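You operate a simulated robot arm through the tools that you are given. There is no shell and no other tool. Be economical: measure what you need, move in short steps, check, and stop when the job is done.

Carry out the task below with a simulated robot arm. There is one attempt and no reset: what you move stays moved.

TASK
Sand the grey mark off the clamped brush, then wax the middle of its back.
Fine: use the small sanding block, the green pad and the green box; sanding block back on the green mat, pad on the black one, lid shut; it stays clamped. Set down upright: small sanding block, green pad. A coat counts when it lies all over at full strength: go over it till it gets no stronger. What is to be rubbed or washed off counts as gone when no trace of it is left.

It is judged by the outcome, as a careful person would: the job done as asked, and still so three seconds after it is handed in. It fails if anything else is knocked over, pushed out of place, dropped, spilled or broken. A push-on lid holds only when it is set on centred and level and pressed home; a screw cap is set on level and turned clockwise until tight.

THE ROBOT
A 6-joint arm with a two-finger parallel gripper, fixed in place. Base frame: the origin is at the foot of the arm, x ahead of it, y to its left, z up; the work surface is at about z = 780. Readings come in mm, degrees, newtons and seconds.
With the tool pointing down near the work surface it reaches from about 240 to 640 mm from the base axis. Its first joint turns from -66.0 to 66.0 degrees. Payload 2.7 kg.
The tool frame sits at the grasp point between the pads (the TCP): z along the fingers, y along the line on which they close. The tips reach 23 mm beyond it. The gripper opens to 94 mm. The fingers are 38 mm wide and 10 mm thick; the gripper's body (54 by 96 mm) begins 39 mm behind the TCP.
Orientation is that of the tool frame in the base frame, as a unit quaternion [x, y, z, w]. With the fingers straight down and closing along the base's y, the tool's x points along the base's -x, its y along +y and its z along -z.

THE INTERFACE
- The arm moves only by the tool jog_arm. Its arguments are lists of equal length, an entry for each row: "linear": the shift along the tool's x, y, z in units of 40 mm (1.0 is 40 mm), a list of three; "angular": the turn, a rotation vector about the tool's x, y, z in units of 5 degrees (1.0 is 5 degrees), a list of three; "jaw": the finger opening in mm, from 0 to 94. In form: {"linear": [[tx, ty, tz], ...], "angular": [[rx, ry, rz], ...], "jaw": [jaw, ...]}. A call has 1 to 12 rows; each row shifts and turns the commanded pose from where the row before left it, along the tool's axes as they then stand. A call with a number of a shift or a turn outside -1 to 1 is refused whole. A row lasts 0.2 s, in which the tool goes at most 50 mm and 8.6 degrees; a call with a longer step from one row to the next is refused whole, and so is a gripper value outside its range. A pose out of reach is approached as far as the arm can. The call stops where the force on the tool passes 40 N (or 10 N more than at its start, if that is more) or the arm is blocked; 0.2 s more then pass. The fingers move at their own pace (about 45 mm/s each) and stop on an object; they squeeze with about 42 N. The grip force told is the motor's: it shows also when the fingers shut on nothing. Time passes only in rows, and 0.2 s behind the last, so rows that do not move let the fingers close. It gives the time, the measured TCP pose, the force on the tool (base axes), the opening and the grip force at its end, in the units of the frame above (readings bear some noise), with the torque about the TCP (base axes, N m) and any sound that the robot's microphone picked up.
- Cameras (640 x 400 px; columns grow to the right, rows downward): "scene" is fixed at [84.7, -444.5, 1401.7]; the picture's right is [0.65, -0.76, 0.00], its down [-0.46, -0.40, -0.80] and it looks along [0.60, 0.52, -0.61] (base axes); focal length 326 px, centre (320, 200). "wrist" rides on the gripper at [86, 16, -75] in the tool frame; the picture's right is [-0.18, 0.98, 0.00], its down [-0.58, -0.11, -0.81] and it looks along [-0.79, -0.15, 0.59] (tool axes); focal length 243 px, centre (320, 200).
- get_image(camera): a new picture of that camera. The clock stands still meanwhile.
- measure_at(camera, pixels): for up to 12 pixels [column, row] of the newest picture of that camera ("zoom" is the newest enlarged one), the place [x, y, z] in the base frame of the surface seen there, good to about 2 mm. The clock stands still meanwhile.
- enlarge(camera, box): a new picture of the part [left, top, right, bottom] of that camera's present view, enlarged. The clock stands still meanwhile.
- finish_job(): hands the job in; it is judged then, once.

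Work in short steps. Measure before you move; look again where a grasp or a placing could have gone wrong, and mend it. You have 80 turns and 34 pictures in all, those below and enlarged ones among them. Open the gripper and draw the arm clear of the work before you hand the job in, unless the task says otherwise; then end with one line.

The tools are called after "Emit:" as name(argument=value, ...) on one line, values as JSON. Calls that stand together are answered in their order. jog_arm: Moves the arm, as the interface text tells. Its arguments: {"type":"object","properties":{"linear":{"type":"array"},"angular":{"type":"array"},"jaw":{"type":"array"}},"required":["linear","angular","jaw"]} The other tools are called the same way: get_image (camera) takes a picture; measure_at (camera, pixels) gives the place of the surface under pixels of a picture; enlarge (camera, box) takes an enlarged picture of a part of a camera's view; finish_job () hands the job in.

At the start:

```text
time_s: 0.0
position: [312.3, -192.7, 1141.6]
tcp_rot: [-0.001, 1.0, -0.001, 0.0]
contact_force: [0.3, 0.8, -0.2]
wrist_torque: [-0.01, 0.03, -0.02]
opening: 93.8
finger_force: 0.1
```

scene: 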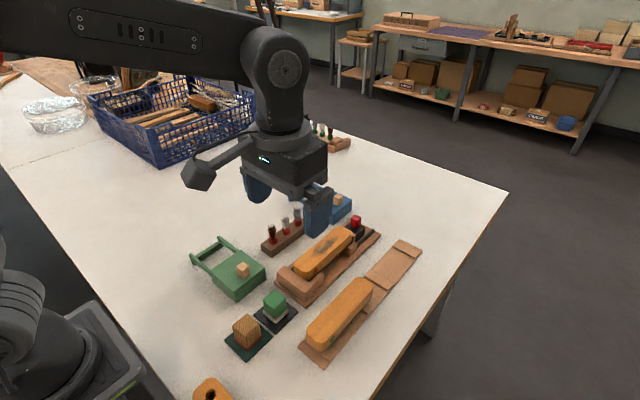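
wrist: 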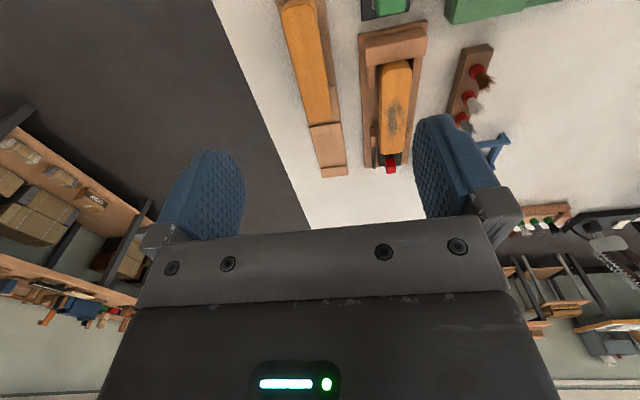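

The scene shows the green box near (235,270), sanding block on the green mat (247,332), green pad on the black mat (275,305), and the clamped brush (325,252). I enlarge that region to measure it.

Emit:
enlarge(camera="scene", box=[180, 200, 436, 360])

```text
2.50 times, centred on (308, 280) of scene
```

zoom: 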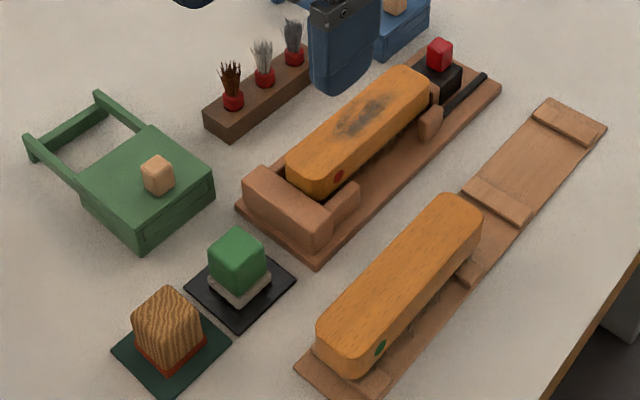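

The block, pad, box with knob and rails are clear in the zoom. I measure key points.

Emit:
measure_at(camera="zoom", pixels=[[165, 300], [135, 315], [203, 320], [168, 288], [170, 360], [235, 240], [212, 255], [265, 265], [238, 300], [118, 350], [225, 342], [290, 282]])

Emit:
measure_at(camera="zoom", pixels=[[157, 160], [150, 130], [85, 180], [212, 170], [140, 220], [30, 135], [98, 95], [145, 240], [60, 110], [210, 195], [158, 188], [110, 160]])

Emit:
measure_at(camera="zoom", pixels=[[290, 160], [330, 178], [395, 70], [428, 85], [365, 115], [345, 135], [385, 85], [400, 100], [440, 45], [430, 110], [290, 190], [345, 200]])

```text
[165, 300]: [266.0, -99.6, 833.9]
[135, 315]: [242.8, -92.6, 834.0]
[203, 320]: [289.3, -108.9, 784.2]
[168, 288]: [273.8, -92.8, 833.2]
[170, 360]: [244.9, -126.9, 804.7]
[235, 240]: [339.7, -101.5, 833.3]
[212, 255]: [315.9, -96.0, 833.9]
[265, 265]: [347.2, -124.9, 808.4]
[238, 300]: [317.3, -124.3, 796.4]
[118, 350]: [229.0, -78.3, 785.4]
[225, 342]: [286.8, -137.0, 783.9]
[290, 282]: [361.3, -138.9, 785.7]
```

```text
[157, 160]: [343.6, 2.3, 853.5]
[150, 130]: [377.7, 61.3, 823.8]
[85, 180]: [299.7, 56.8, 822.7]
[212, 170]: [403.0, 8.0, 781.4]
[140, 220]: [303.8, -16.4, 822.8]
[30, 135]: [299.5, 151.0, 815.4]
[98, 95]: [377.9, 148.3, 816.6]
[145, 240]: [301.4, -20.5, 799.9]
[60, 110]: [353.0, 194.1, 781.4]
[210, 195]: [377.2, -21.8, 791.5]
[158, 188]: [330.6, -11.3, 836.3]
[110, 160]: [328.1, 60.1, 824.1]
```

```text
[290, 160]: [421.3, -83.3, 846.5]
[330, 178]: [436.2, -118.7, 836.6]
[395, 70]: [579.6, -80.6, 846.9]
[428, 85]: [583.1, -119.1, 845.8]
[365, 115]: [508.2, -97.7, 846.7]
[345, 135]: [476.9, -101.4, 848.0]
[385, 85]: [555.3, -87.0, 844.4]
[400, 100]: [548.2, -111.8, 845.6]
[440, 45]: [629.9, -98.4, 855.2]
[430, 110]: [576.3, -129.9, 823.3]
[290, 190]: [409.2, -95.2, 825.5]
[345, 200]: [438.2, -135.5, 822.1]
```

All is roughly axis-aligned: the block is near (258,-108) with top at 834, the pad near (333,-110), the box lid top at 823 with its knob near (340,0), and rails run toward +y, so it looks like a sliding lid. I move above the block and look.

Emit:
jog_arm(linear=[[0.27, 0.425, 0.705], [0.27, 0.425, 0.705], [0.27, 0.425, 0.705], [0.27, 0.425, 0.705], [0.27, 0.425, 0.705], [0, 0, 0]], angular=[[0, 0, 0], [0, 0, 0], [0, 0, 0], [0, 0, 0], [0, 0, 0], [0, 0, 0]], jaw=[94, 94, 94, 94, 94, 94])

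Emit:
get_image(camera="wrist")

Emit:
enlarge(camera="scene", box=[200, 270, 328, 350])

```text
time_s: 1.4
position: [256.1, -107.5, 1000.5]
tcp_rot: [0.001, 1.0, 0.0, 0.0]
contact_force: [0.3, 0.9, 0.2]
wrist_torque: [-0.01, 0.0, -0.03]
opening: 94.3
finger_force: 0.0
```

```text
30 pictures are left
```

wrist: 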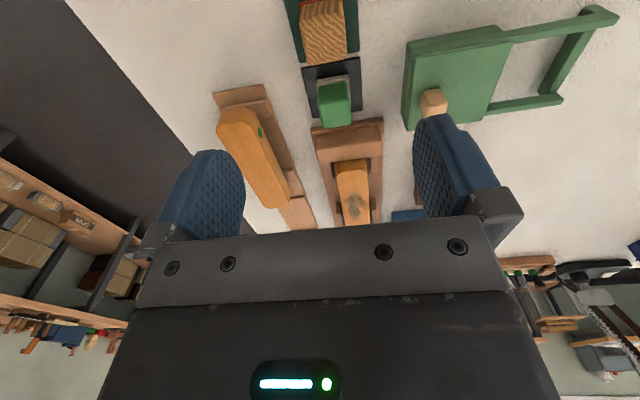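

```text
5.00 times, centred on (264, 310) of scene
```

zoom: 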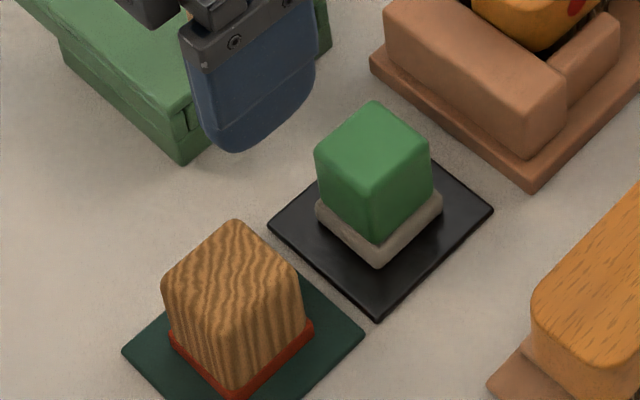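

The block and pad show clearly; I measure their corners and faces.

Emit:
measure_at(camera="zoom", pixels=[[235, 223], [165, 282], [297, 272], [228, 330], [200, 350], [270, 340], [310, 328], [175, 340], [125, 350], [362, 335], [235, 392], [230, 280]])

Emit:
measure_at(camera="zoom", pixels=[[374, 104], [318, 152], [430, 162], [372, 205], [345, 200], [405, 205], [437, 205], [320, 215], [376, 265], [272, 226], [490, 210], [376, 318]])

```text
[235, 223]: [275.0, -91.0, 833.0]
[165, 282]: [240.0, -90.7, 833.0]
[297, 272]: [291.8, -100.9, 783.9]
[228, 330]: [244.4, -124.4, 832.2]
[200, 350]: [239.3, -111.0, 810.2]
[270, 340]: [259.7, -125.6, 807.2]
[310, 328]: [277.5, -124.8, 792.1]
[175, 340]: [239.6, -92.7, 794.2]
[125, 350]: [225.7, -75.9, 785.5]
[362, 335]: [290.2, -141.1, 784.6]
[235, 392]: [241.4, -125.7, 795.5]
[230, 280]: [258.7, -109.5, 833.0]
```

```text
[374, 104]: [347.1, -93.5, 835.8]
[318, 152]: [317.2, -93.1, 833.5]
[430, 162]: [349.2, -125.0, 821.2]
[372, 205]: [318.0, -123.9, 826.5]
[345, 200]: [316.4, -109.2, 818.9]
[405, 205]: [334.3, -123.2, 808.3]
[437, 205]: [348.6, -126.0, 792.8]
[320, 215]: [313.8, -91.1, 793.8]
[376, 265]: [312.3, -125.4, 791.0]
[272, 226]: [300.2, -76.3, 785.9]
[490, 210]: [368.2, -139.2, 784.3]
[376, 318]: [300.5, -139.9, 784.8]
```

Block: centre (258,-108), 38 x 35, top 833, abrasive up to about 795. I descend to TCP 828 (tips 805) and close.

Emit:
jog_arm(linear=[[-0.05, 0, 0.86], [0, 0, 0.86], [0, 0, 0.86], [0, 0, 0.86], [0, 0, 0.86], [0, 0, 0], [0, 0, 0], [0, 0, 0], [0, 0, 0], [0, 0, 0]], angular=[[0, 0, 0], [0, 0, 0], [0, 0, 0], [0, 0, 0], [0, 0, 0], [0, 0, 0], [0, 0, 0], [0, 0, 0], [0, 0, 0], [0, 0, 0]], jaw=[80, 70, 70, 70, 70, 70, 20, 20, 20, 20])

```text
time_s: 3.6
position: [257.9, -108.0, 828.2]
tcp_rot: [0.0, 1.0, 0.0, 0.0]
contact_force: [-0.3, -0.2, -0.8]
wrist_torque: [-0.02, 0.01, 0.01]
opening: 39.2
finger_force: 41.9
```

Gripped (opening 39). I lift straight up and look at the mark with the scene camera.

Emit:
jog_arm(linear=[[0, 0, -0.85], [0, 0, -0.85], [0, 0, -0.85], [0, 0, -0.5], [0, 0, 0]], angular=[[0, 0, 0], [0, 0, 0], [0, 0, 0], [0, 0, 0], [0, 0, 0]], jaw=[20, 20, 20, 20, 20])

Emit:
enlarge(camera="scene", box=[264, 205, 392, 285])

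```text
time_s: 4.8
position: [258.1, -105.9, 951.3]
tcp_rot: [0.001, 1.0, -0.001, 0.001]
contact_force: [-0.2, 0.5, 0.1]
wrist_torque: [-0.02, 0.0, -0.02]
opening: 39.0
finger_force: 42.1
```

```text
5.00 times, centred on (328, 245) of scene
```

zoom: 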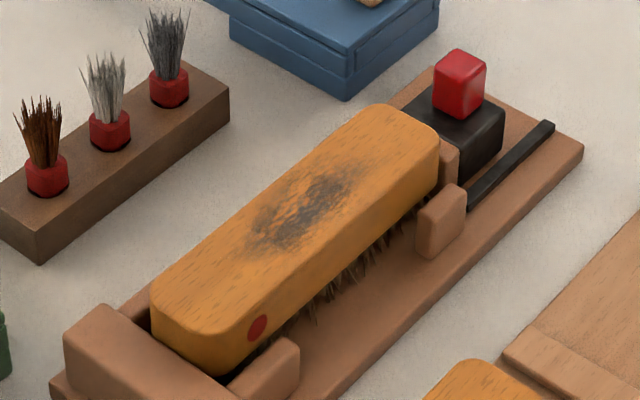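

The mark is at zoom (250-350, 165-255). I measure its bounds, the brush outline and clamp heights.

Emit:
measure_at(camera="zoom", pixels=[[245, 240], [355, 170], [270, 255], [340, 160], [300, 210], [275, 215], [335, 215], [155, 290], [205, 328], [370, 108], [436, 138], [280, 180]])

Emit:
measure_at(camera="zoom", pixels=[[110, 310], [200, 365], [275, 345], [450, 190], [450, 155], [465, 60], [450, 110], [340, 245], [250, 310], [220, 220], [320, 260], [400, 200]])

```text
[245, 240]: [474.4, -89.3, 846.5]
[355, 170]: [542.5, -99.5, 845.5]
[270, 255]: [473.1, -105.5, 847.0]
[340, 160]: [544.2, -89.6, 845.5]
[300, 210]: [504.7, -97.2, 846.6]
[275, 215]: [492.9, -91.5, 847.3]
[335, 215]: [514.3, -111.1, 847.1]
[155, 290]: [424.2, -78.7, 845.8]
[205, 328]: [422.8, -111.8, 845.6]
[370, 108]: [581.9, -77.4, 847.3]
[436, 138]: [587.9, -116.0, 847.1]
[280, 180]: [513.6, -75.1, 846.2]
```

```text
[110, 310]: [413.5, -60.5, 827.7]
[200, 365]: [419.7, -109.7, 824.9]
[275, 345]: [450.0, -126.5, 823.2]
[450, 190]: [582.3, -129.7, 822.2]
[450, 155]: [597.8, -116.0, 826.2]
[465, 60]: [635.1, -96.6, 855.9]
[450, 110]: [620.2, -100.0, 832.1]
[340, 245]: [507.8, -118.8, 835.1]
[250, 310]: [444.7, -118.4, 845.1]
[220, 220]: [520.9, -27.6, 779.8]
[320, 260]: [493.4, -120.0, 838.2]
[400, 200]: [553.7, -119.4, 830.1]
```

Brush back spans x 420–592, y −119..−77, z 847; mark x 470–547, y −112..−85. I carry the block to above (480,−98) and descend to just above the back (contact expected at TCP 890).

Emit:
jog_arm(linear=[[-0.925, 0.033, 0], [-0.925, 0.033, 0], [-0.925, 0.033, 0], [-0.925, 0.033, 0], [-0.925, 0.033, 0], [-0.925, 0.033, 0], [0, 0, 0.7], [0, 0, 0.7], [0, 0, 0]], angular=[[0, 0, 0], [0, 0, 0], [0, 0, 0], [0, 0, 0], [0, 0, 0], [0, 0, 0], [0, 0, 0], [0, 0, 0], [0, 0, 0]], jaw=[20, 20, 20, 20, 20, 20, 20, 20, 20])

```text
time_s: 6.8
position: [481.6, -99.5, 894.6]
tcp_rot: [-0.001, 1.0, 0.0, 0.0]
contact_force: [-0.7, 0.2, -0.8]
wrist_torque: [0.0, -0.04, 0.01]
opening: 39.0
finger_force: 42.0
```

At z 894.6, no contact yet. I creep down in 1 mm rows to find the force.

Emit:
jog_arm(linear=[[0, 0, 0.05], [0, 0, 0.025], [0, 0, 0.025], [0, 0, 0.025], [0, 0, 0]], angular=[[0, 0, 0], [0, 0, 0], [0, 0, 0], [0, 0, 0], [0, 0, 0]], jaw=[20, 20, 20, 20, 20])

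```text
time_s: 8.0
position: [482.2, -100.5, 889.2]
tcp_rot: [0.0, 1.0, 0.0, -0.001]
contact_force: [0.9, 0.4, -0.7]
wrist_torque: [-0.03, -0.01, 0.01]
opening: 39.0
finger_force: 41.5
```

Emit:
jog_arm(linear=[[0, 0, 0.025], [0, 0, 0.025], [0, 0, 0]], angular=[[0, 0, 0], [0, 0, 0], [0, 0, 0]], jaw=[20, 20, 20])

```text
time_s: 8.8
position: [481.4, -99.4, 889.3]
tcp_rot: [0.0, 1.0, 0.0, 0.001]
contact_force: [-2.7, -2.2, 9.0]
wrist_torque: [-0.05, 0.09, 0.01]
opening: 38.8
finger_force: 42.2
```

Contact with 9 N at z 889. I stroke along x over the mark and back.

Emit:
jog_arm(linear=[[-0.4, 0, 0], [-0.4, 0, 0], [-0.4, 0, 0], [-0.3, 0, 0], [0.4, 0, 0], [0.4, 0, 0], [0.4, 0, 0], [0.4, 0, 0], [0, 0, 0]], angular=[[0, 0, 0], [0, 0, 0], [0, 0, 0], [0, 0, 0], [0, 0, 0], [0, 0, 0], [0, 0, 0], [0, 0, 0], [0, 0, 0]], jaw=[20, 20, 20, 20, 20, 20, 20, 20, 20])

```text
time_s: 10.8
position: [477.7, -98.8, 889.2]
tcp_rot: [0.0, 1.0, -0.001, 0.003]
contact_force: [7.2, -0.1, 15.8]
wrist_torque: [0.09, -0.35, -0.01]
opening: 39.1
finger_force: 42.6
```

Stroke works without slipping. I do more strokes with small y offsets.

Emit:
jog_arm(linear=[[-0.4, 0.03, 0], [-0.4, 0.03, 0], [-0.4, 0.03, 0], [-0.4, 0.03, 0], [0.4, 0, 0], [0.4, 0, 0], [0.4, 0, 0], [0.4, 0, 0], [0, -0.12, 0], [0, -0.12, 0], [0, 0, 0]], angular=[[0, 0, 0], [0, 0, 0], [0, 0, 0], [0, 0, 0], [0, 0, 0], [0, 0, 0], [0, 0, 0], [0, 0, 0], [0, 0, 0], [0, 0, 0], [0, 0, 0]], jaw=[20, 20, 20, 20, 20, 20, 20, 20, 20, 20, 20])

Emit:
jog_arm(linear=[[-0.4, 0, 0], [-0.4, 0, 0], [-0.4, 0, 0], [-0.4, 0, 0], [0.4, 0, 0], [0.4, 0, 0], [0.4, 0, 0], [0.4, 0, 0], [0, 0.12, 0], [0, 0, 0]], angular=[[0, 0, 0], [0, 0, 0], [0, 0, 0], [0, 0, 0], [0, 0, 0], [0, 0, 0], [0, 0, 0], [0, 0, 0], [0, 0, 0], [0, 0, 0]], jaw=[20, 20, 20, 20, 20, 20, 20, 20, 20, 20])

Emit:
jog_arm(linear=[[0, 0, -0.5], [0, 0, -0.8], [0.8, 0, -0.5], [0.9, 0, 0], [0.9, 0, 0], [0.9, 0, 0], [0, 0, 0]], angular=[[0, 0, 0], [0, 0, 0], [0, 0, 0], [0, 0, 0], [0, 0, 0], [0, 0, 0], [0, 0, 0]], jaw=[20, 20, 20, 20, 20, 20, 20])

Emit:
enlarge(camera="scene", box=[264, 205, 392, 285])

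```text
time_s: 13.2
position: [477.3, -103.7, 887.6]
tcp_rot: [0.0, 1.0, -0.001, 0.001]
contact_force: [0.2, 11.3, 26.3]
wrist_torque: [0.61, -0.18, 0.07]
opening: 39.1
finger_force: 42.5
```

```text
time_s: 15.4
position: [476.0, -101.1, 887.9]
tcp_rot: [-0.001, 1.0, 0.0, 0.0]
contact_force: [0.0, -7.5, 15.8]
wrist_torque: [-0.32, -0.15, -0.03]
opening: 38.8
finger_force: 42.2
```

```text
time_s: 17.0
position: [335.3, -101.3, 960.7]
tcp_rot: [0.0, 1.0, 0.0, 0.001]
contact_force: [-0.6, -0.5, -0.3]
wrist_torque: [-0.01, -0.05, -0.02]
opening: 39.2
finger_force: 42.2
```

```text
5.00 times, centred on (328, 245) of scene
```

zoom: 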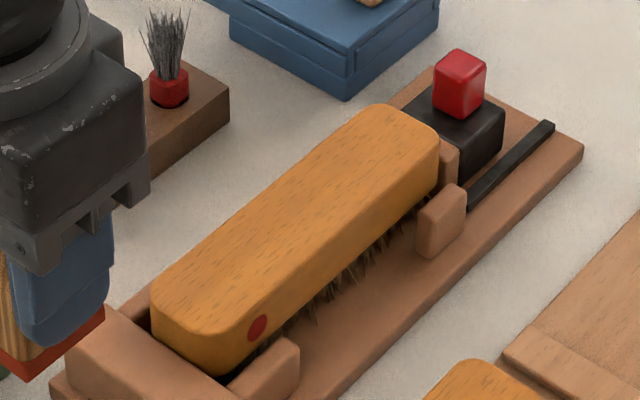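

The mark appears gone. I check with a tighter enlargement.

Emit:
enlarge(camera="scene", box=[302, 227, 350, 257])

```text
13.33 times, centred on (326, 242) of scene
```

zoom: 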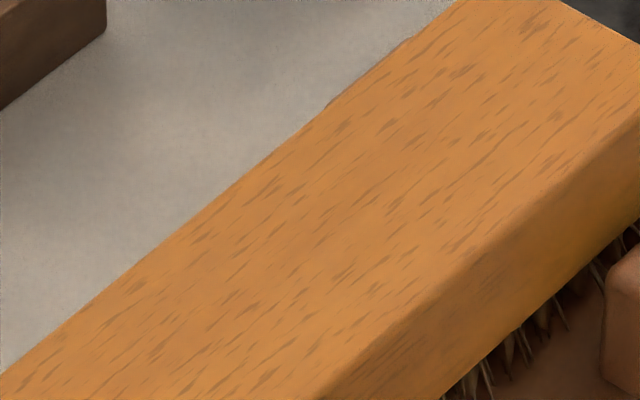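

Clean wood grain, no trace. I return the block over its mat and lower to just above it.

Emit:
jog_arm(linear=[[0.65, -0.055, 0], [0.65, -0.055, 0], [0.63, -0.055, 0], [0, 0, 0.8], [0, 0, 0.8], [0, 0, 0.8], [0, 0, 0.75], [0, 0, 0]], angular=[[0, 0, 0], [0, 0, 0], [0, 0, 0], [0, 0, 0], [0, 0, 0], [0, 0, 0], [0, 0, 0], [0, 0, 0]], jaw=[20, 20, 20, 20, 20, 20, 20, 20])

```text
time_s: 18.8
position: [257.5, -106.5, 834.7]
tcp_rot: [0.0, 1.0, 0.0, 0.0]
contact_force: [-0.5, -0.9, 0.1]
wrist_torque: [0.05, 0.0, 0.0]
opening: 38.9
finger_force: 42.2
```

Emit:
jog_arm(linear=[[0, 0, 0.075], [0, 0, 0.025], [0, 0, 0.025], [0, 0, 0]], angular=[[0, 0, 0], [0, 0, 0], [0, 0, 0], [0, 0, 0]], jaw=[20, 20, 20, 20])

```text
time_s: 19.8
position: [259.5, -105.6, 828.8]
tcp_rot: [0.0, 1.0, 0.0, -0.001]
contact_force: [-0.5, -0.3, -0.9]
wrist_torque: [0.03, 0.03, -0.03]
opening: 38.8
finger_force: 41.8
```

No contact yet at 828.8; a little further.

Emit:
jog_arm(linear=[[0, -0.04, 0.025], [0, 0, 0.025], [0, 0, 0]], angular=[[0, 0, 0], [0, 0, 0], [0, 0, 0]], jaw=[20, 20, 20])

```text
time_s: 20.6
position: [260.1, -107.6, 827.1]
tcp_rot: [0.0, 1.0, 0.001, 0.001]
contact_force: [-4.5, -1.2, 23.7]
wrist_torque: [-0.04, 0.1, 0.01]
opening: 38.9
finger_force: 41.7
```

The block sits on the mat. I ease up 1 mm, open and rise.

Emit:
jog_arm(linear=[[0, 0, -0.03], [0, 0, 0], [0, 0, 0], [0, 0, 0], [0, 0, -0.8], [0, 0, -0.9], [0, 0, -0.9], [0, 0, -0.8], [0, 0, 0]], angular=[[0, 0, 0], [0, 0, 0], [0, 0, 0], [0, 0, 0], [0, 0, 0], [0, 0, 0], [0, 0, 0], [0, 0, 0], [0, 0, 0]], jaw=[70, 70, 70, 70, 70, 70, 70, 70, 70])

Emit:
enlarge(camera="scene", box=[184, 230, 328, 360])

```text
time_s: 22.6
position: [261.0, -110.0, 963.3]
tcp_rot: [0.0, 1.0, 0.0, 0.0]
contact_force: [-0.8, -0.3, 0.5]
wrist_torque: [-0.01, -0.03, -0.04]
opening: 70.2
finger_force: 0.0
```

```text
3.08 times, centred on (256, 295) of scene
```

zoom: 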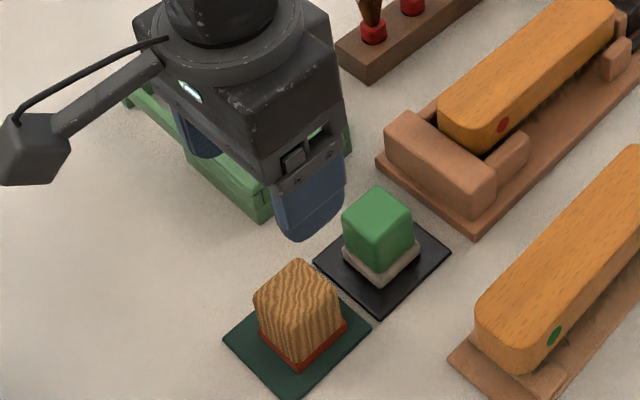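

The block is back upright on its mat. I swing aside to view the green box's lid closely.

Emit:
jog_arm(linear=[[-0.5, -0.8, -0.6], [-0.5, -0.8, -0.6], [-0.5, -0.8, -0.6], [0, 0, -0.6], [0, 0, 0]], angular=[[0, 0, 0], [0, 0, 0], [0, 0, 0], [0, 0, 0], [0, 0, 0]], jaw=[70, 70, 70, 70, 70])

Emit:
enlarge(camera="scene", box=[180, 225, 308, 305])

```text
time_s: 23.8
position: [319.6, -205.6, 1060.4]
tcp_rot: [0.001, 1.0, 0.0, 0.0]
contact_force: [-0.1, 0.0, 0.5]
wrist_torque: [0.04, 0.03, 0.04]
opening: 70.2
finger_force: 0.1
```

```text
5.00 times, centred on (244, 265) of scene
```

zoom: 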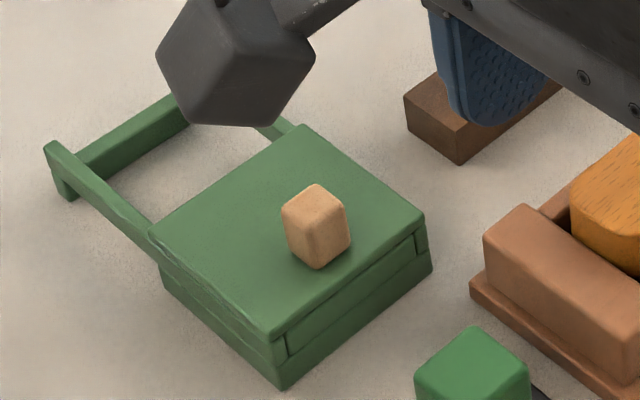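

It is a sliding lid with rails to +y. I measure the knob.

Emit:
measure_at(camera="zoom", pixels=[[315, 188], [286, 205], [344, 210], [316, 224], [315, 205], [300, 240], [332, 245], [316, 266], [290, 252], [348, 242], [270, 330], [300, 130]])

Emit:
measure_at(camera="zoom", pixels=[[155, 235], [50, 150], [130, 130], [65, 190], [100, 180], [345, 320], [425, 220], [280, 380], [180, 105], [160, 280]])

```text
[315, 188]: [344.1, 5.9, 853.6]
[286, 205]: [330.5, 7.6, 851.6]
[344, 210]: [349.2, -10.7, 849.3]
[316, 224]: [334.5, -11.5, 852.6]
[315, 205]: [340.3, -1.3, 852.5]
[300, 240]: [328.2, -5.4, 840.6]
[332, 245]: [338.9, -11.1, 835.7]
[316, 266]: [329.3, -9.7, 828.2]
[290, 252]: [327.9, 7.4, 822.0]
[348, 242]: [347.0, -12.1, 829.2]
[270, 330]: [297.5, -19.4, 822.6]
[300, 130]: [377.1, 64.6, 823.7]
```

```text
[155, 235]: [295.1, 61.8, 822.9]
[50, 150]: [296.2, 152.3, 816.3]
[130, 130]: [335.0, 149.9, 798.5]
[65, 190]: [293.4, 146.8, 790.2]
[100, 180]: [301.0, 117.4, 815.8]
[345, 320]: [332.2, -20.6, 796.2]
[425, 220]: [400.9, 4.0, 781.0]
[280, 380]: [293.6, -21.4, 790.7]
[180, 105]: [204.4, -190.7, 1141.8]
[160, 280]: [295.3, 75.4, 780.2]
```

Knob centre (339,−2), z 823–853. I move over it, descend to TCP 851 (tips 828) and close along y.

Emit:
jog_arm(linear=[[-0.08, 0.85, 0.45], [-0.08, 0.85, 0.45], [-0.08, 0.85, 0.45], [-0.08, 0.85, 0.45], [-0.08, 0.85, 0.45], [-0.08, 0.84, 0.45], [0, 0, 0.8], [0, 0, 0.8], [0, 0, 0.4], [0, 0, 0]], angular=[[0, 0, 0], [0, 0, 0], [0, 0, 0], [0, 0, 0], [0, 0, 0], [0, 0, 0], [0, 0, 0], [0, 0, 0], [0, 0, 0], [0, 0, 0]], jaw=[70, 70, 70, 70, 70, 70, 70, 70, 70, 70])

```text
time_s: 26.0
position: [338.9, 0.2, 872.8]
tcp_rot: [0.0, 1.0, 0.0, 0.0]
contact_force: [-0.3, -0.7, 0.3]
wrist_torque: [0.04, -0.01, 0.02]
opening: 70.1
finger_force: 0.0
```

Emit:
jog_arm(linear=[[0, -0.05, 0.3], [0, 0, 0.24], [0, 0, 0], [0, 0, 0], [0, 0, 0], [0, 0, 0], [0, 0, 0]], angular=[[0, 0, 0], [0, 0, 0], [0, 0, 0], [0, 0, 0], [0, 0, 0], [0, 0, 0], [0, 0, 0]], jaw=[70, 70, 70, 10, 10, 10, 10])

```text
time_s: 27.6
position: [338.8, -1.1, 851.2]
tcp_rot: [-0.001, 1.0, 0.0, 0.0]
contact_force: [-1.7, 29.3, -3.2]
wrist_torque: [0.32, 0.12, 0.03]
opening: 21.4
finger_force: 45.1
```

Gripped (opening 21), with side load since the knob lies slightly toward +y. I slide +y, gently at first.

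Emit:
jog_arm(linear=[[0, 0.05, 0], [0, 0.1, 0], [0, 0.15, 0], [0, 0.2, 0], [0, 0, 0]], angular=[[0, 0, 0], [0, 0, 0], [0, 0, 0], [0, 0, 0], [0, 0, 0]], jaw=[10, 10, 10, 10, 10])

```text
time_s: 28.8
position: [338.6, 17.3, 851.6]
tcp_rot: [0.0, 1.0, -0.001, -0.001]
contact_force: [-3.1, -0.6, -2.2]
wrist_torque: [-0.03, -1.18, 0.02]
opening: 21.6
finger_force: 45.0
```

It slides freely. I continue another ~60 mm.

Emit:
jog_arm(linear=[[0, 0.4, 0], [0, 0.4, 0], [0, 0.3, 0], [0, 0.2, 0], [0, 0.15, 0], [0, 0, 0]], angular=[[0, 0, 0], [0, 0, 0], [0, 0, 0], [0, 0, 0], [0, 0, 0], [0, 0, 0]], jaw=[10, 10, 10, 10, 10, 10])

Emit:
enlarge(camera="scene", box=[164, 210, 308, 300])

```text
time_s: 30.2
position: [340.1, 75.6, 850.3]
tcp_rot: [0.001, 1.0, 0.0, 0.0]
contact_force: [-0.6, -0.6, -4.1]
wrist_torque: [-0.01, 0.73, -0.02]
opening: 21.7
finger_force: 44.7
```

```text
4.44 times, centred on (236, 255) of scene
```

zoom: 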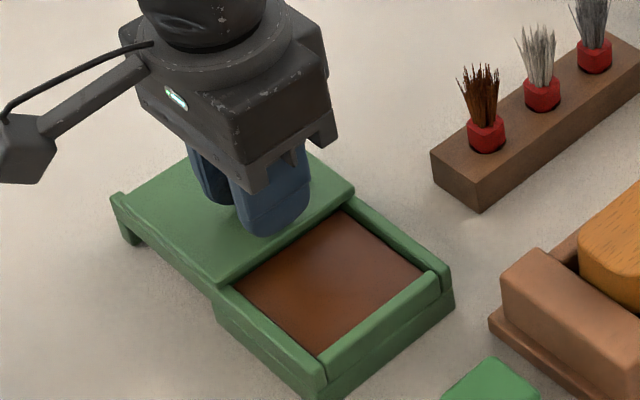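

The box is open with wax showing. I measure the wax and rims.

Emit:
measure_at(camera="zoom", pixels=[[330, 280], [245, 285], [340, 220], [415, 270], [318, 348], [380, 310], [432, 285], [270, 255], [240, 280], [400, 230], [300, 310]])

Emit:
jog_arm(linear=[[0, 0, 0], [0, 0, 0], [0, 0, 0], [0, 0, -0.6], [0, 0, -0.8], [0, 0, -0.8], [0, 0, -0.5], [0, 0, 0]], angular=[[0, 0, 0], [0, 0, 0], [0, 0, 0], [0, 0, 0], [0, 0, 0], [0, 0, 0], [0, 0, 0], [0, 0, 0]], jaw=[60, 60, 60, 60, 60, 60, 60, 60])

```text
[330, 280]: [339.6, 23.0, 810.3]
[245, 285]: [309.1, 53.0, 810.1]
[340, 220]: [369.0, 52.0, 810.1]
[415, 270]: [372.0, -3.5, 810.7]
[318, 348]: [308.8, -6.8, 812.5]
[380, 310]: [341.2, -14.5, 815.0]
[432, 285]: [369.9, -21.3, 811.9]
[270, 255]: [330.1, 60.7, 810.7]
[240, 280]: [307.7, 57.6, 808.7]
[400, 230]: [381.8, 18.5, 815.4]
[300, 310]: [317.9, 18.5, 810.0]
```

```text
time_s: 32.0
position: [339.0, 76.6, 959.6]
tcp_rot: [0.0, 1.0, 0.0, 0.0]
contact_force: [0.1, 0.1, -0.6]
wrist_torque: [0.02, -0.04, 0.01]
opening: 60.4
finger_force: 0.1
```

Wax at z 810, spanning x 308–372, y −8..58. Lid released. I go over the pad (332,−108) and descend to TCP 829.

Emit:
jog_arm(linear=[[0.035, -0.923, 0], [0.035, -0.923, 0], [0.035, -0.923, 0], [0.035, -0.923, 0], [0.035, -0.923, 0], [0, 0, 0.8], [0, 0, 0.8], [0, 0, 0.8], [0, 0, 0.6], [0, 0, 0]], angular=[[0, 0, 0], [0, 0, 0], [0, 0, 0], [0, 0, 0], [0, 0, 0], [0, 0, 0], [0, 0, 0], [0, 0, 0], [0, 0, 0], [0, 0, 0]], jaw=[60, 60, 60, 60, 60, 60, 60, 60, 60, 60])

```text
time_s: 34.2
position: [333.2, -109.5, 838.3]
tcp_rot: [0.0, 1.0, 0.001, 0.0]
contact_force: [0.6, 1.2, 0.5]
wrist_torque: [0.02, -0.03, 0.01]
opening: 59.8
finger_force: 0.1
```

Emit:
jog_arm(linear=[[0, 0.025, 0.23], [0, 0, 0], [0, 0, 0], [0, 0, 0], [0, 0, 0], [0, 0, 0]], angular=[[0, 0, 0], [0, 0, 0], [0, 0, 0], [0, 0, 0], [0, 0, 0], [0, 0, 0]], jaw=[60, 60, 20, 20, 20, 20])

```text
time_s: 35.6
position: [332.7, -108.6, 829.6]
tcp_rot: [-0.001, 1.0, 0.0, 0.0]
contact_force: [-0.3, -0.3, 0.0]
wrist_torque: [0.01, 0.0, 0.05]
opening: 35.1
finger_force: 42.4
```

Pad gripped (35 mm). I lift, move over the wax (340,24) and descend to 860.

Emit:
jog_arm(linear=[[0, 0, -0.9], [0, 0, -0.9], [-0.045, 0.83, -0.2], [-0.045, 0.83, 0], [-0.045, 0.83, 0], [-0.045, 0.825, 0], [0, 0, 0.6], [0, 0, 0.6], [0, 0, 0]], angular=[[0, 0, 0], [0, 0, 0], [0, 0, 0], [0, 0, 0], [0, 0, 0], [0, 0, 0], [0, 0, 0], [0, 0, 0], [0, 0, 0]], jaw=[20, 20, 20, 20, 20, 20, 20, 20, 20])

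```text
time_s: 37.6
position: [338.5, 24.3, 861.4]
tcp_rot: [-0.001, 1.0, -0.001, 0.0]
contact_force: [-0.2, -0.4, -0.1]
wrist_torque: [0.0, 0.01, 0.01]
opening: 35.2
finger_force: 42.0
```

Emit:
jog_arm(linear=[[0, 0, 0.08], [0, 0, 0.04], [0, 0, 0.03], [0, 0, 0.025], [0, 0, 0.025], [0, 0, 0]], angular=[[0, 0, 0], [0, 0, 0], [0, 0, 0], [0, 0, 0], [0, 0, 0], [0, 0, 0]], jaw=[20, 20, 20, 20, 20, 20])

```text
time_s: 39.0
position: [338.3, 24.8, 853.3]
tcp_rot: [0.0, 1.0, 0.001, 0.001]
contact_force: [-10.6, -2.9, 38.8]
wrist_torque: [-0.07, 0.45, -0.01]
opening: 34.7
finger_force: 42.1
```

Contact, a bit strong (39 N). I ease up 1 mm and rub on the wax with small strokes.

Emit:
jog_arm(linear=[[0, 0, -0.03], [0.2, 0, 0], [-0.2, 0, 0], [-0.2, 0, 0], [0.2, 0, 0], [0, 0.15, 0], [0, -0.15, 0], [0, -0.2, 0], [0, 0.2, 0], [0, 0, 0]], angular=[[0, 0, 0], [0, 0, 0], [0, 0, 0], [0, 0, 0], [0, 0, 0], [0, 0, 0], [0, 0, 0], [0, 0, 0], [0, 0, 0], [0, 0, 0]], jaw=[20, 20, 20, 20, 20, 20, 20, 20, 20, 20])

```text
time_s: 41.2
position: [338.9, 25.3, 854.5]
tcp_rot: [0.0, 1.0, -0.001, 0.0]
contact_force: [0.7, 0.0, 0.0]
wrist_torque: [0.0, -0.04, -0.01]
opening: 35.1
finger_force: 42.0
```

Contact was lost; I press 0.7 mm deeper and rub again.

Emit:
jog_arm(linear=[[0, 0, 0.02], [0.2, 0, 0], [-0.2, 0, 0], [-0.2, 0, 0], [0.2, 0, 0], [0, 0.15, 0], [0, -0.15, 0], [0, -0.2, 0], [0, 0.2, 0], [0, 0, 0]], angular=[[0, 0, 0], [0, 0, 0], [0, 0, 0], [0, 0, 0], [0, 0, 0], [0, 0, 0], [0, 0, 0], [0, 0, 0], [0, 0, 0], [0, 0, 0]], jaw=[20, 20, 20, 20, 20, 20, 20, 20, 20, 20])

```text
time_s: 43.4
position: [339.8, 23.8, 853.9]
tcp_rot: [0.0, 1.0, -0.001, 0.002]
contact_force: [-0.2, -13.8, 35.7]
wrist_torque: [-0.48, 0.07, 0.02]
opening: 35.0
finger_force: 42.2
```

Good contact (36 N). I lift and carry the pad to the middle of the brush at (490,−98), stopping just above.

Emit:
jog_arm(linear=[[0, 0, -0.9], [0, 0, -1.0], [-0.63, -0.51, -0.1], [-0.63, -0.51, 0], [-0.63, -0.51, 0], [-0.63, -0.51, 0], [-0.63, -0.51, 0], [-0.63, -0.5, 0], [0, 0, 0.5], [0, 0, 0.44], [0, 0, 0]], angular=[[0, 0, 0], [0, 0, 0], [0, 0, 0], [0, 0, 0], [0, 0, 0], [0, 0, 0], [0, 0, 0], [0, 0, 0], [0, 0, 0], [0, 0, 0], [0, 0, 0]], jaw=[20, 20, 20, 20, 20, 20, 20, 20, 20, 20, 20])

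```text
time_s: 45.8
position: [489.4, -96.4, 895.7]
tcp_rot: [0.0, 1.0, 0.0, 0.001]
contact_force: [0.5, 0.8, -0.8]
wrist_torque: [-0.01, 0.01, 0.01]
opening: 35.1
finger_force: 42.0
```

Emit:
jog_arm(linear=[[0, 0, 0.06], [0, 0, 0.025], [0, 0, 0.025], [0, 0, 0.02], [0, 0, 0]], angular=[[0, 0, 0], [0, 0, 0], [0, 0, 0], [0, 0, 0], [0, 0, 0]], jaw=[20, 20, 20, 20, 20])

```text
time_s: 47.0
position: [491.1, -98.1, 892.1]
tcp_rot: [0.0, 1.0, 0.0, 0.0]
contact_force: [1.1, -0.3, -0.8]
wrist_torque: [-0.02, -0.02, -0.01]
opening: 34.9
finger_force: 42.0
```

Emit:
jog_arm(linear=[[0, 0, 0.025], [0, 0, 0.02], [0, 0, 0.02], [0, 0, 0]], angular=[[0, 0, 0], [0, 0, 0], [0, 0, 0], [0, 0, 0]], jaw=[20, 20, 20, 20])

```text
time_s: 48.0
position: [490.6, -97.4, 888.8]
tcp_rot: [0.0, 1.0, 0.0, 0.002]
contact_force: [-5.6, -0.5, 19.2]
wrist_torque: [0.05, 0.23, -0.01]
opening: 35.1
finger_force: 42.1
```

Contact with 19 N. I stroke x 490→526 and back, twice, with small y offsets.

Emit:
jog_arm(linear=[[-0.3, 0.03, 0], [-0.3, 0.03, 0], [-0.3, 0.03, 0], [0.3, 0, 0], [0.3, 0, 0], [0.3, 0, 0], [0, -0.18, 0], [-0.3, 0, 0], [-0.3, 0, 0], [-0.3, 0, 0], [0, 0.09, 0], [0, 0, 0]], angular=[[0, 0, 0], [0, 0, 0], [0, 0, 0], [0, 0, 0], [0, 0, 0], [0, 0, 0], [0, 0, 0], [0, 0, 0], [0, 0, 0], [0, 0, 0], [0, 0, 0], [0, 0, 0]], jaw=[20, 20, 20, 20, 20, 20, 20, 20, 20, 20, 20, 20])

Emit:
jog_arm(linear=[[0, 0, -0.5], [0, 0, -0.8], [0.9, 0, -0.5], [0.9, 0, 0], [0.9, 0, 0], [0.9, 0, 0], [0.9, 0, 0], [0, 0, 0]], angular=[[0, 0, 0], [0, 0, 0], [0, 0, 0], [0, 0, 0], [0, 0, 0], [0, 0, 0], [0, 0, 0], [0, 0, 0]], jaw=[20, 20, 20, 20, 20, 20, 20, 20])

Emit:
enlarge(camera="scene", box=[264, 205, 392, 285])

```text
time_s: 50.6
position: [526.3, -98.7, 888.9]
tcp_rot: [0.0, 1.0, -0.001, 0.003]
contact_force: [-0.7, -10.6, 24.4]
wrist_torque: [-0.47, 0.21, 0.05]
opening: 35.2
finger_force: 42.0
```

```text
time_s: 52.4
position: [344.8, -96.0, 959.0]
tcp_rot: [0.001, 1.0, 0.0, 0.0]
contact_force: [-0.6, 1.0, -1.0]
wrist_torque: [-0.01, -0.03, 0.0]
opening: 35.1
finger_force: 42.2
```

```text
5.00 times, centred on (328, 245) of scene
```

zoom: 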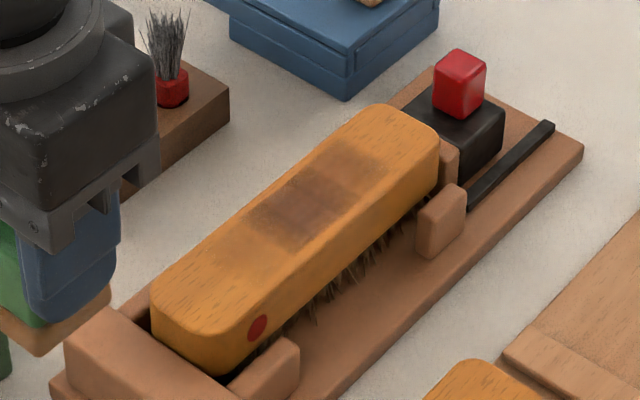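

A coat is building: darker in the centre, lighter at the ends. I measure its extents.

Emit:
measure_at(camera="zoom", pixels=[[245, 212], [295, 248], [335, 147], [385, 178], [210, 228], [265, 265], [350, 130], [400, 160], [300, 175], [340, 215]])

Emit:
enlarge(camera="scene", box=[302, 224, 350, 260])

```text
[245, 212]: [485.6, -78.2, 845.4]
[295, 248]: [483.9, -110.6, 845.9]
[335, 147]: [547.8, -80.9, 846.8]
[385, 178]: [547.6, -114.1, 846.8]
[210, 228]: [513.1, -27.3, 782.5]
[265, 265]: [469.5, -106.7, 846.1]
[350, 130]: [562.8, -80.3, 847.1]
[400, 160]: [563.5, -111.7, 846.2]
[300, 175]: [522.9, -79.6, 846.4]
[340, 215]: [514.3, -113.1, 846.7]
```

```text
11.11 times, centred on (326, 242) of scene
```

zoom: 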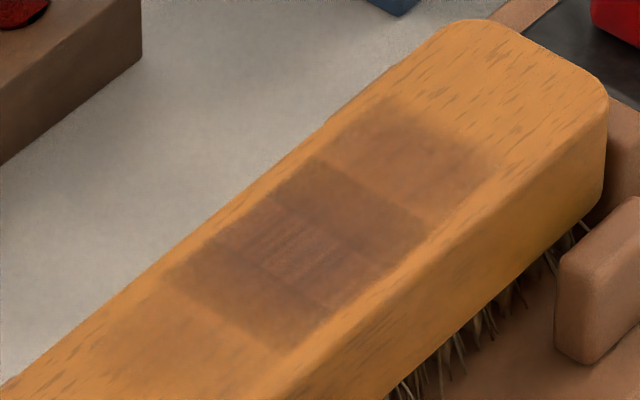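

The coat needs more passes and wider strokes. I reload the pad: back over the wax and down to just above it.

Emit:
jog_arm(linear=[[0.03, 0.75, 0], [0.03, 0.75, 0], [0.03, 0.75, 0], [0.03, 0.75, 0], [0, 0, 0.8], [0, 0, 0.8], [0, 0, 0.8], [0, 0, 0.15], [0, 0, 0.03], [0, 0, 0]], angular=[[0, 0, 0], [0, 0, 0], [0, 0, 0], [0, 0, 0], [0, 0, 0], [0, 0, 0], [0, 0, 0], [0, 0, 0], [0, 0, 0], [0, 0, 0]], jaw=[20, 20, 20, 20, 20, 20, 20, 20, 20, 20])

```text
time_s: 54.6
position: [341.9, 21.8, 856.6]
tcp_rot: [0.0, 1.0, 0.001, -0.001]
contact_force: [0.0, -0.3, -1.4]
wrist_torque: [0.02, -0.03, -0.03]
opening: 34.8
finger_force: 42.7
```

Emit:
jog_arm(linear=[[0.03, 0.03, 0.035], [0, 0, 0.02], [0, 0, 0.015], [0, 0, 0]], angular=[[0, 0, 0], [0, 0, 0], [0, 0, 0], [0, 0, 0]], jaw=[20, 20, 20, 20])

```text
time_s: 55.6
position: [340.0, 23.6, 854.8]
tcp_rot: [0.0, 1.0, -0.001, 0.0]
contact_force: [-1.4, 0.2, -0.3]
wrist_torque: [0.04, 0.0, -0.03]
opening: 34.8
finger_force: 41.8
```

Emit:
jog_arm(linear=[[0, 0, 0.02], [0, 0, 0.018], [0.2, 0, 0], [-0.2, 0, 0], [-0.2, 0, 0], [0.2, 0, 0], [0, 0.15, 0], [0, -0.15, 0], [0, -0.2, 0], [0, 0.2, 0], [0, 0, 0]], angular=[[0, 0, 0], [0, 0, 0], [0, 0, 0], [0, 0, 0], [0, 0, 0], [0, 0, 0], [0, 0, 0], [0, 0, 0], [0, 0, 0], [0, 0, 0], [0, 0, 0]], jaw=[20, 20, 20, 20, 20, 20, 20, 20, 20, 20, 20])

```text
time_s: 56.6
position: [337.2, 23.0, 854.4]
tcp_rot: [0.0, 1.0, 0.0, -0.002]
contact_force: [-0.8, -0.1, 9.1]
wrist_torque: [0.0, -0.16, 0.02]
opening: 35.1
finger_force: 42.5
stopped in row 5: the force on the tool passed its limit at 46 N (the readings are from after the stop); the commanded pose is now the measured one
```

Stopped by force, but contact is now a mild 9 N; a few more rubs here.

Emit:
jog_arm(linear=[[0, 0.15, 0], [0, -0.15, 0], [0, -0.2, 0], [0, 0.2, 0], [-0.2, 0, 0], [0.2, 0, 0], [0, 0, 0]], angular=[[0, 0, 0], [0, 0, 0], [0, 0, 0], [0, 0, 0], [0, 0, 0], [0, 0, 0], [0, 0, 0]], jaw=[20, 20, 20, 20, 20, 20, 20])

Emit:
jog_arm(linear=[[0, 0, -0.9], [0, 0, -1.0], [-0.59, -0.51, -0.1], [-0.59, -0.51, 0], [-0.59, -0.51, 0], [-0.59, -0.51, 0], [-0.59, -0.51, 0], [-0.58, -0.5, 0], [0, 0, 0.5], [0, 0, 0.44], [0, 0, 0]], angular=[[0, 0, 0], [0, 0, 0], [0, 0, 0], [0, 0, 0], [0, 0, 0], [0, 0, 0], [0, 0, 0], [0, 0, 0], [0, 0, 0], [0, 0, 0], [0, 0, 0]], jaw=[20, 20, 20, 20, 20, 20, 20, 20, 20, 20, 20])

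```text
time_s: 58.2
position: [337.7, 24.5, 853.2]
tcp_rot: [0.0, 1.0, -0.001, -0.001]
contact_force: [6.6, 1.2, 15.7]
wrist_torque: [0.08, -0.57, 0.03]
opening: 35.2
finger_force: 42.1
```

```text
time_s: 60.6
position: [477.9, -97.7, 895.4]
tcp_rot: [0.0, 1.0, -0.001, -0.003]
contact_force: [-0.6, 0.2, -0.5]
wrist_torque: [0.01, 0.01, 0.02]
opening: 35.0
finger_force: 41.9
```

Emit:
jog_arm(linear=[[0, 0, 0.08], [0, 0, 0.03], [0, 0, 0.025], [0, 0, 0.02], [0, 0, 0]], angular=[[0, 0, 0], [0, 0, 0], [0, 0, 0], [0, 0, 0], [0, 0, 0]], jaw=[20, 20, 20, 20, 20])

```text
time_s: 61.8
position: [478.2, -99.3, 888.9]
tcp_rot: [0.0, 1.0, -0.001, -0.003]
contact_force: [-1.3, 1.7, 6.0]
wrist_torque: [0.13, -0.09, 0.04]
opening: 35.2
finger_force: 42.0
```

Contact at 6 N. I press slightly and make long strokes at three y offsets.

Emit:
jog_arm(linear=[[0, 0.1, 0.01], [-0.37, 0, 0], [-0.37, 0, 0], [-0.37, 0, 0], [-0.37, 0, 0], [0, -0.12, 0], [0.37, 0, 0], [0.37, 0, 0], [0.37, 0, 0], [0.37, 0, 0], [0, -0.12, 0], [0, 0, 0]], angular=[[0, 0, 0], [0, 0, 0], [0, 0, 0], [0, 0, 0], [0, 0, 0], [0, 0, 0], [0, 0, 0], [0, 0, 0], [0, 0, 0], [0, 0, 0], [0, 0, 0], [0, 0, 0]], jaw=[20, 20, 20, 20, 20, 20, 20, 20, 20, 20, 20, 20])

Emit:
jog_arm(linear=[[-0.37, 0, 0], [-0.37, 0, 0], [-0.37, 0, 0], [-0.37, 0, 0], [0, 0.24, 0], [0.37, 0, 0], [0.37, 0, 0], [0.37, 0, 0], [0.37, 0, 0], [0, -0.12, 0], [0, 0, 0]], angular=[[0, 0, 0], [0, 0, 0], [0, 0, 0], [0, 0, 0], [0, 0, 0], [0, 0, 0], [0, 0, 0], [0, 0, 0], [0, 0, 0], [0, 0, 0], [0, 0, 0]], jaw=[20, 20, 20, 20, 20, 20, 20, 20, 20, 20, 20])

Emit:
jog_arm(linear=[[-0.37, 0, 0], [-0.37, 0, 0], [-0.37, 0, 0], [-0.37, 0, 0], [0, -0.12, 0], [0.37, 0, 0], [0.37, 0, 0], [0.37, 0, 0], [0.37, 0, 0], [0, 0.24, 0], [0, 0, 0]], angular=[[0, 0, 0], [0, 0, 0], [0, 0, 0], [0, 0, 0], [0, 0, 0], [0, 0, 0], [0, 0, 0], [0, 0, 0], [0, 0, 0], [0, 0, 0], [0, 0, 0]], jaw=[20, 20, 20, 20, 20, 20, 20, 20, 20, 20, 20])

Emit:
jog_arm(linear=[[0, -0.12, -0.5], [0, 0, -0.8], [0.9, 0, -0.5], [0.9, 0, 0], [0.9, 0, 0], [0.9, 0, 0], [0, 0, 0]], angular=[[0, 0, 0], [0, 0, 0], [0, 0, 0], [0, 0, 0], [0, 0, 0], [0, 0, 0], [0, 0, 0]], jaw=[20, 20, 20, 20, 20, 20, 20])

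Emit:
enlarge(camera="scene", box=[286, 214, 366, 264])

```text
time_s: 64.4
position: [477.3, -104.9, 889.6]
tcp_rot: [-0.001, 1.0, 0.0, -0.003]
contact_force: [0.4, 11.4, 26.3]
wrist_torque: [0.59, -0.44, 0.17]
opening: 35.1
finger_force: 41.6
```

```text
time_s: 66.8
position: [478.5, -100.4, 889.2]
tcp_rot: [0.0, 1.0, 0.0, -0.003]
contact_force: [-0.7, 6.0, 11.4]
wrist_torque: [0.27, -0.22, 0.11]
opening: 35.1
finger_force: 42.3
```

```text
time_s: 69.2
position: [479.0, -95.3, 888.7]
tcp_rot: [0.0, 1.0, -0.001, -0.002]
contact_force: [-2.4, -6.2, 15.4]
wrist_torque: [-0.33, -0.19, -0.1]
opening: 35.2
finger_force: 42.3
```

```text
time_s: 70.8
position: [333.1, -96.9, 960.8]
tcp_rot: [0.0, 1.0, -0.001, -0.002]
contact_force: [-1.0, 0.4, -0.5]
wrist_torque: [-0.01, -0.02, 0.01]
opening: 35.3
finger_force: 42.6
```

```text
8.00 times, centred on (326, 239) of scene
```

zoom: 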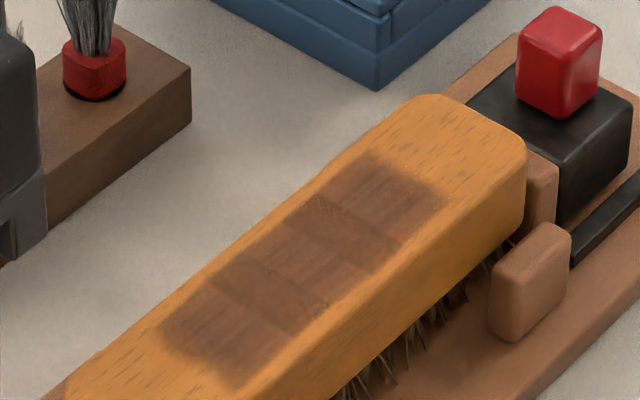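

Good spread, but bands show it isn't uniform and the long edges are light. I reload and make another round with staggered, finer strokes.

Emit:
jog_arm(linear=[[-0.04, 0.757, 0], [-0.04, 0.757, 0], [-0.04, 0.757, 0], [-0.04, 0.757, 0], [0, 0, 0.85], [0, 0, 0.85], [0, 0, 0.8], [0, 0, 0.12], [0, 0, 0.02], [0, 0, 0]], angular=[[0, 0, 0], [0, 0, 0], [0, 0, 0], [0, 0, 0], [0, 0, 0], [0, 0, 0], [0, 0, 0], [0, 0, 0], [0, 0, 0], [0, 0, 0]], jaw=[20, 20, 20, 20, 20, 20, 20, 20, 20, 20])

```text
time_s: 73.0
position: [340.3, 22.6, 855.8]
tcp_rot: [0.0, 1.0, -0.001, -0.003]
contact_force: [-0.4, 0.0, -0.4]
wrist_torque: [0.01, 0.0, 0.0]
opening: 35.2
finger_force: 42.2
```

Emit:
jog_arm(linear=[[0.03, 0.03, 0.03], [0, 0, 0.02], [0.2, 0, 0], [-0.2, 0, 0], [-0.2, 0, 0], [0.2, 0, 0], [0, 0.15, 0], [0, -0.15, 0], [0, -0.2, 0], [0, 0.2, 0], [0, 0, 0]], angular=[[0, 0, 0], [0, 0, 0], [0, 0, 0], [0, 0, 0], [0, 0, 0], [0, 0, 0], [0, 0, 0], [0, 0, 0], [0, 0, 0], [0, 0, 0], [0, 0, 0]], jaw=[20, 20, 20, 20, 20, 20, 20, 20, 20, 20, 20])

```text
time_s: 75.4
position: [339.0, 23.7, 853.7]
tcp_rot: [0.0, 1.0, -0.001, -0.004]
contact_force: [-0.2, -0.3, -0.7]
wrist_torque: [0.01, 0.0, 0.02]
opening: 35.1
finger_force: 41.6
```

Barely contacting; press 0.8 mm more and rub.

Emit:
jog_arm(linear=[[0, 0, 0.02], [0.2, 0, 0], [-0.2, 0, 0], [-0.2, 0, 0], [0.2, 0, 0], [0, 0.15, 0], [0, -0.15, 0], [0, -0.2, 0], [0, 0.2, 0], [0, 0, 0]], angular=[[0, 0, 0], [0, 0, 0], [0, 0, 0], [0, 0, 0], [0, 0, 0], [0, 0, 0], [0, 0, 0], [0, 0, 0], [0, 0, 0], [0, 0, 0]], jaw=[20, 20, 20, 20, 20, 20, 20, 20, 20, 20])

Emit:
jog_arm(linear=[[0, 0, -0.9], [0, 0, -1.0], [-0.59, -0.51, -0.1], [-0.59, -0.51, 0], [-0.59, -0.51, 0], [-0.59, -0.51, 0], [-0.59, -0.51, 0], [-0.58, -0.5, 0], [0, 0, 0.5], [0, 0, 0.5], [0, 0, 0.03], [0, 0, 0]], angular=[[0, 0, 0], [0, 0, 0], [0, 0, 0], [0, 0, 0], [0, 0, 0], [0, 0, 0], [0, 0, 0], [0, 0, 0], [0, 0, 0], [0, 0, 0], [0, 0, 0], [0, 0, 0]], jaw=[20, 20, 20, 20, 20, 20, 20, 20, 20, 20, 20, 20])

```text
time_s: 77.6
position: [338.8, 21.0, 852.1]
tcp_rot: [0.0, 1.0, -0.001, -0.004]
contact_force: [-2.4, -7.9, 21.2]
wrist_torque: [-0.31, -0.21, -0.13]
opening: 35.1
finger_force: 42.1
```

```text
time_s: 80.2
position: [480.3, -99.3, 889.5]
tcp_rot: [0.0, 1.0, -0.001, -0.004]
contact_force: [0.3, -0.5, 0.0]
wrist_torque: [0.02, 0.0, 0.0]
opening: 35.1
finger_force: 41.9
```

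Emit:
jog_arm(linear=[[0, 0, 0.02], [0, 0, 0.015], [0, 0, 0]], angular=[[0, 0, 0], [0, 0, 0], [0, 0, 0]], jaw=[20, 20, 20])

```text
time_s: 81.0
position: [480.7, -99.1, 888.7]
tcp_rot: [0.001, 1.0, -0.001, -0.003]
contact_force: [0.0, 0.4, -1.1]
wrist_torque: [-0.02, 0.0, 0.03]
opening: 35.1
finger_force: 41.7
```

Emit:
jog_arm(linear=[[0, 0, 0.02], [0, 0, 0.01], [0, 0, 0]], angular=[[0, 0, 0], [0, 0, 0], [0, 0, 0]], jaw=[20, 20, 20])

```text
time_s: 81.8
position: [480.8, -99.0, 889.0]
tcp_rot: [0.0, 1.0, 0.0, -0.003]
contact_force: [-0.3, -1.1, 6.1]
wrist_torque: [-0.03, -0.1, 0.01]
opening: 34.8
finger_force: 41.8
```

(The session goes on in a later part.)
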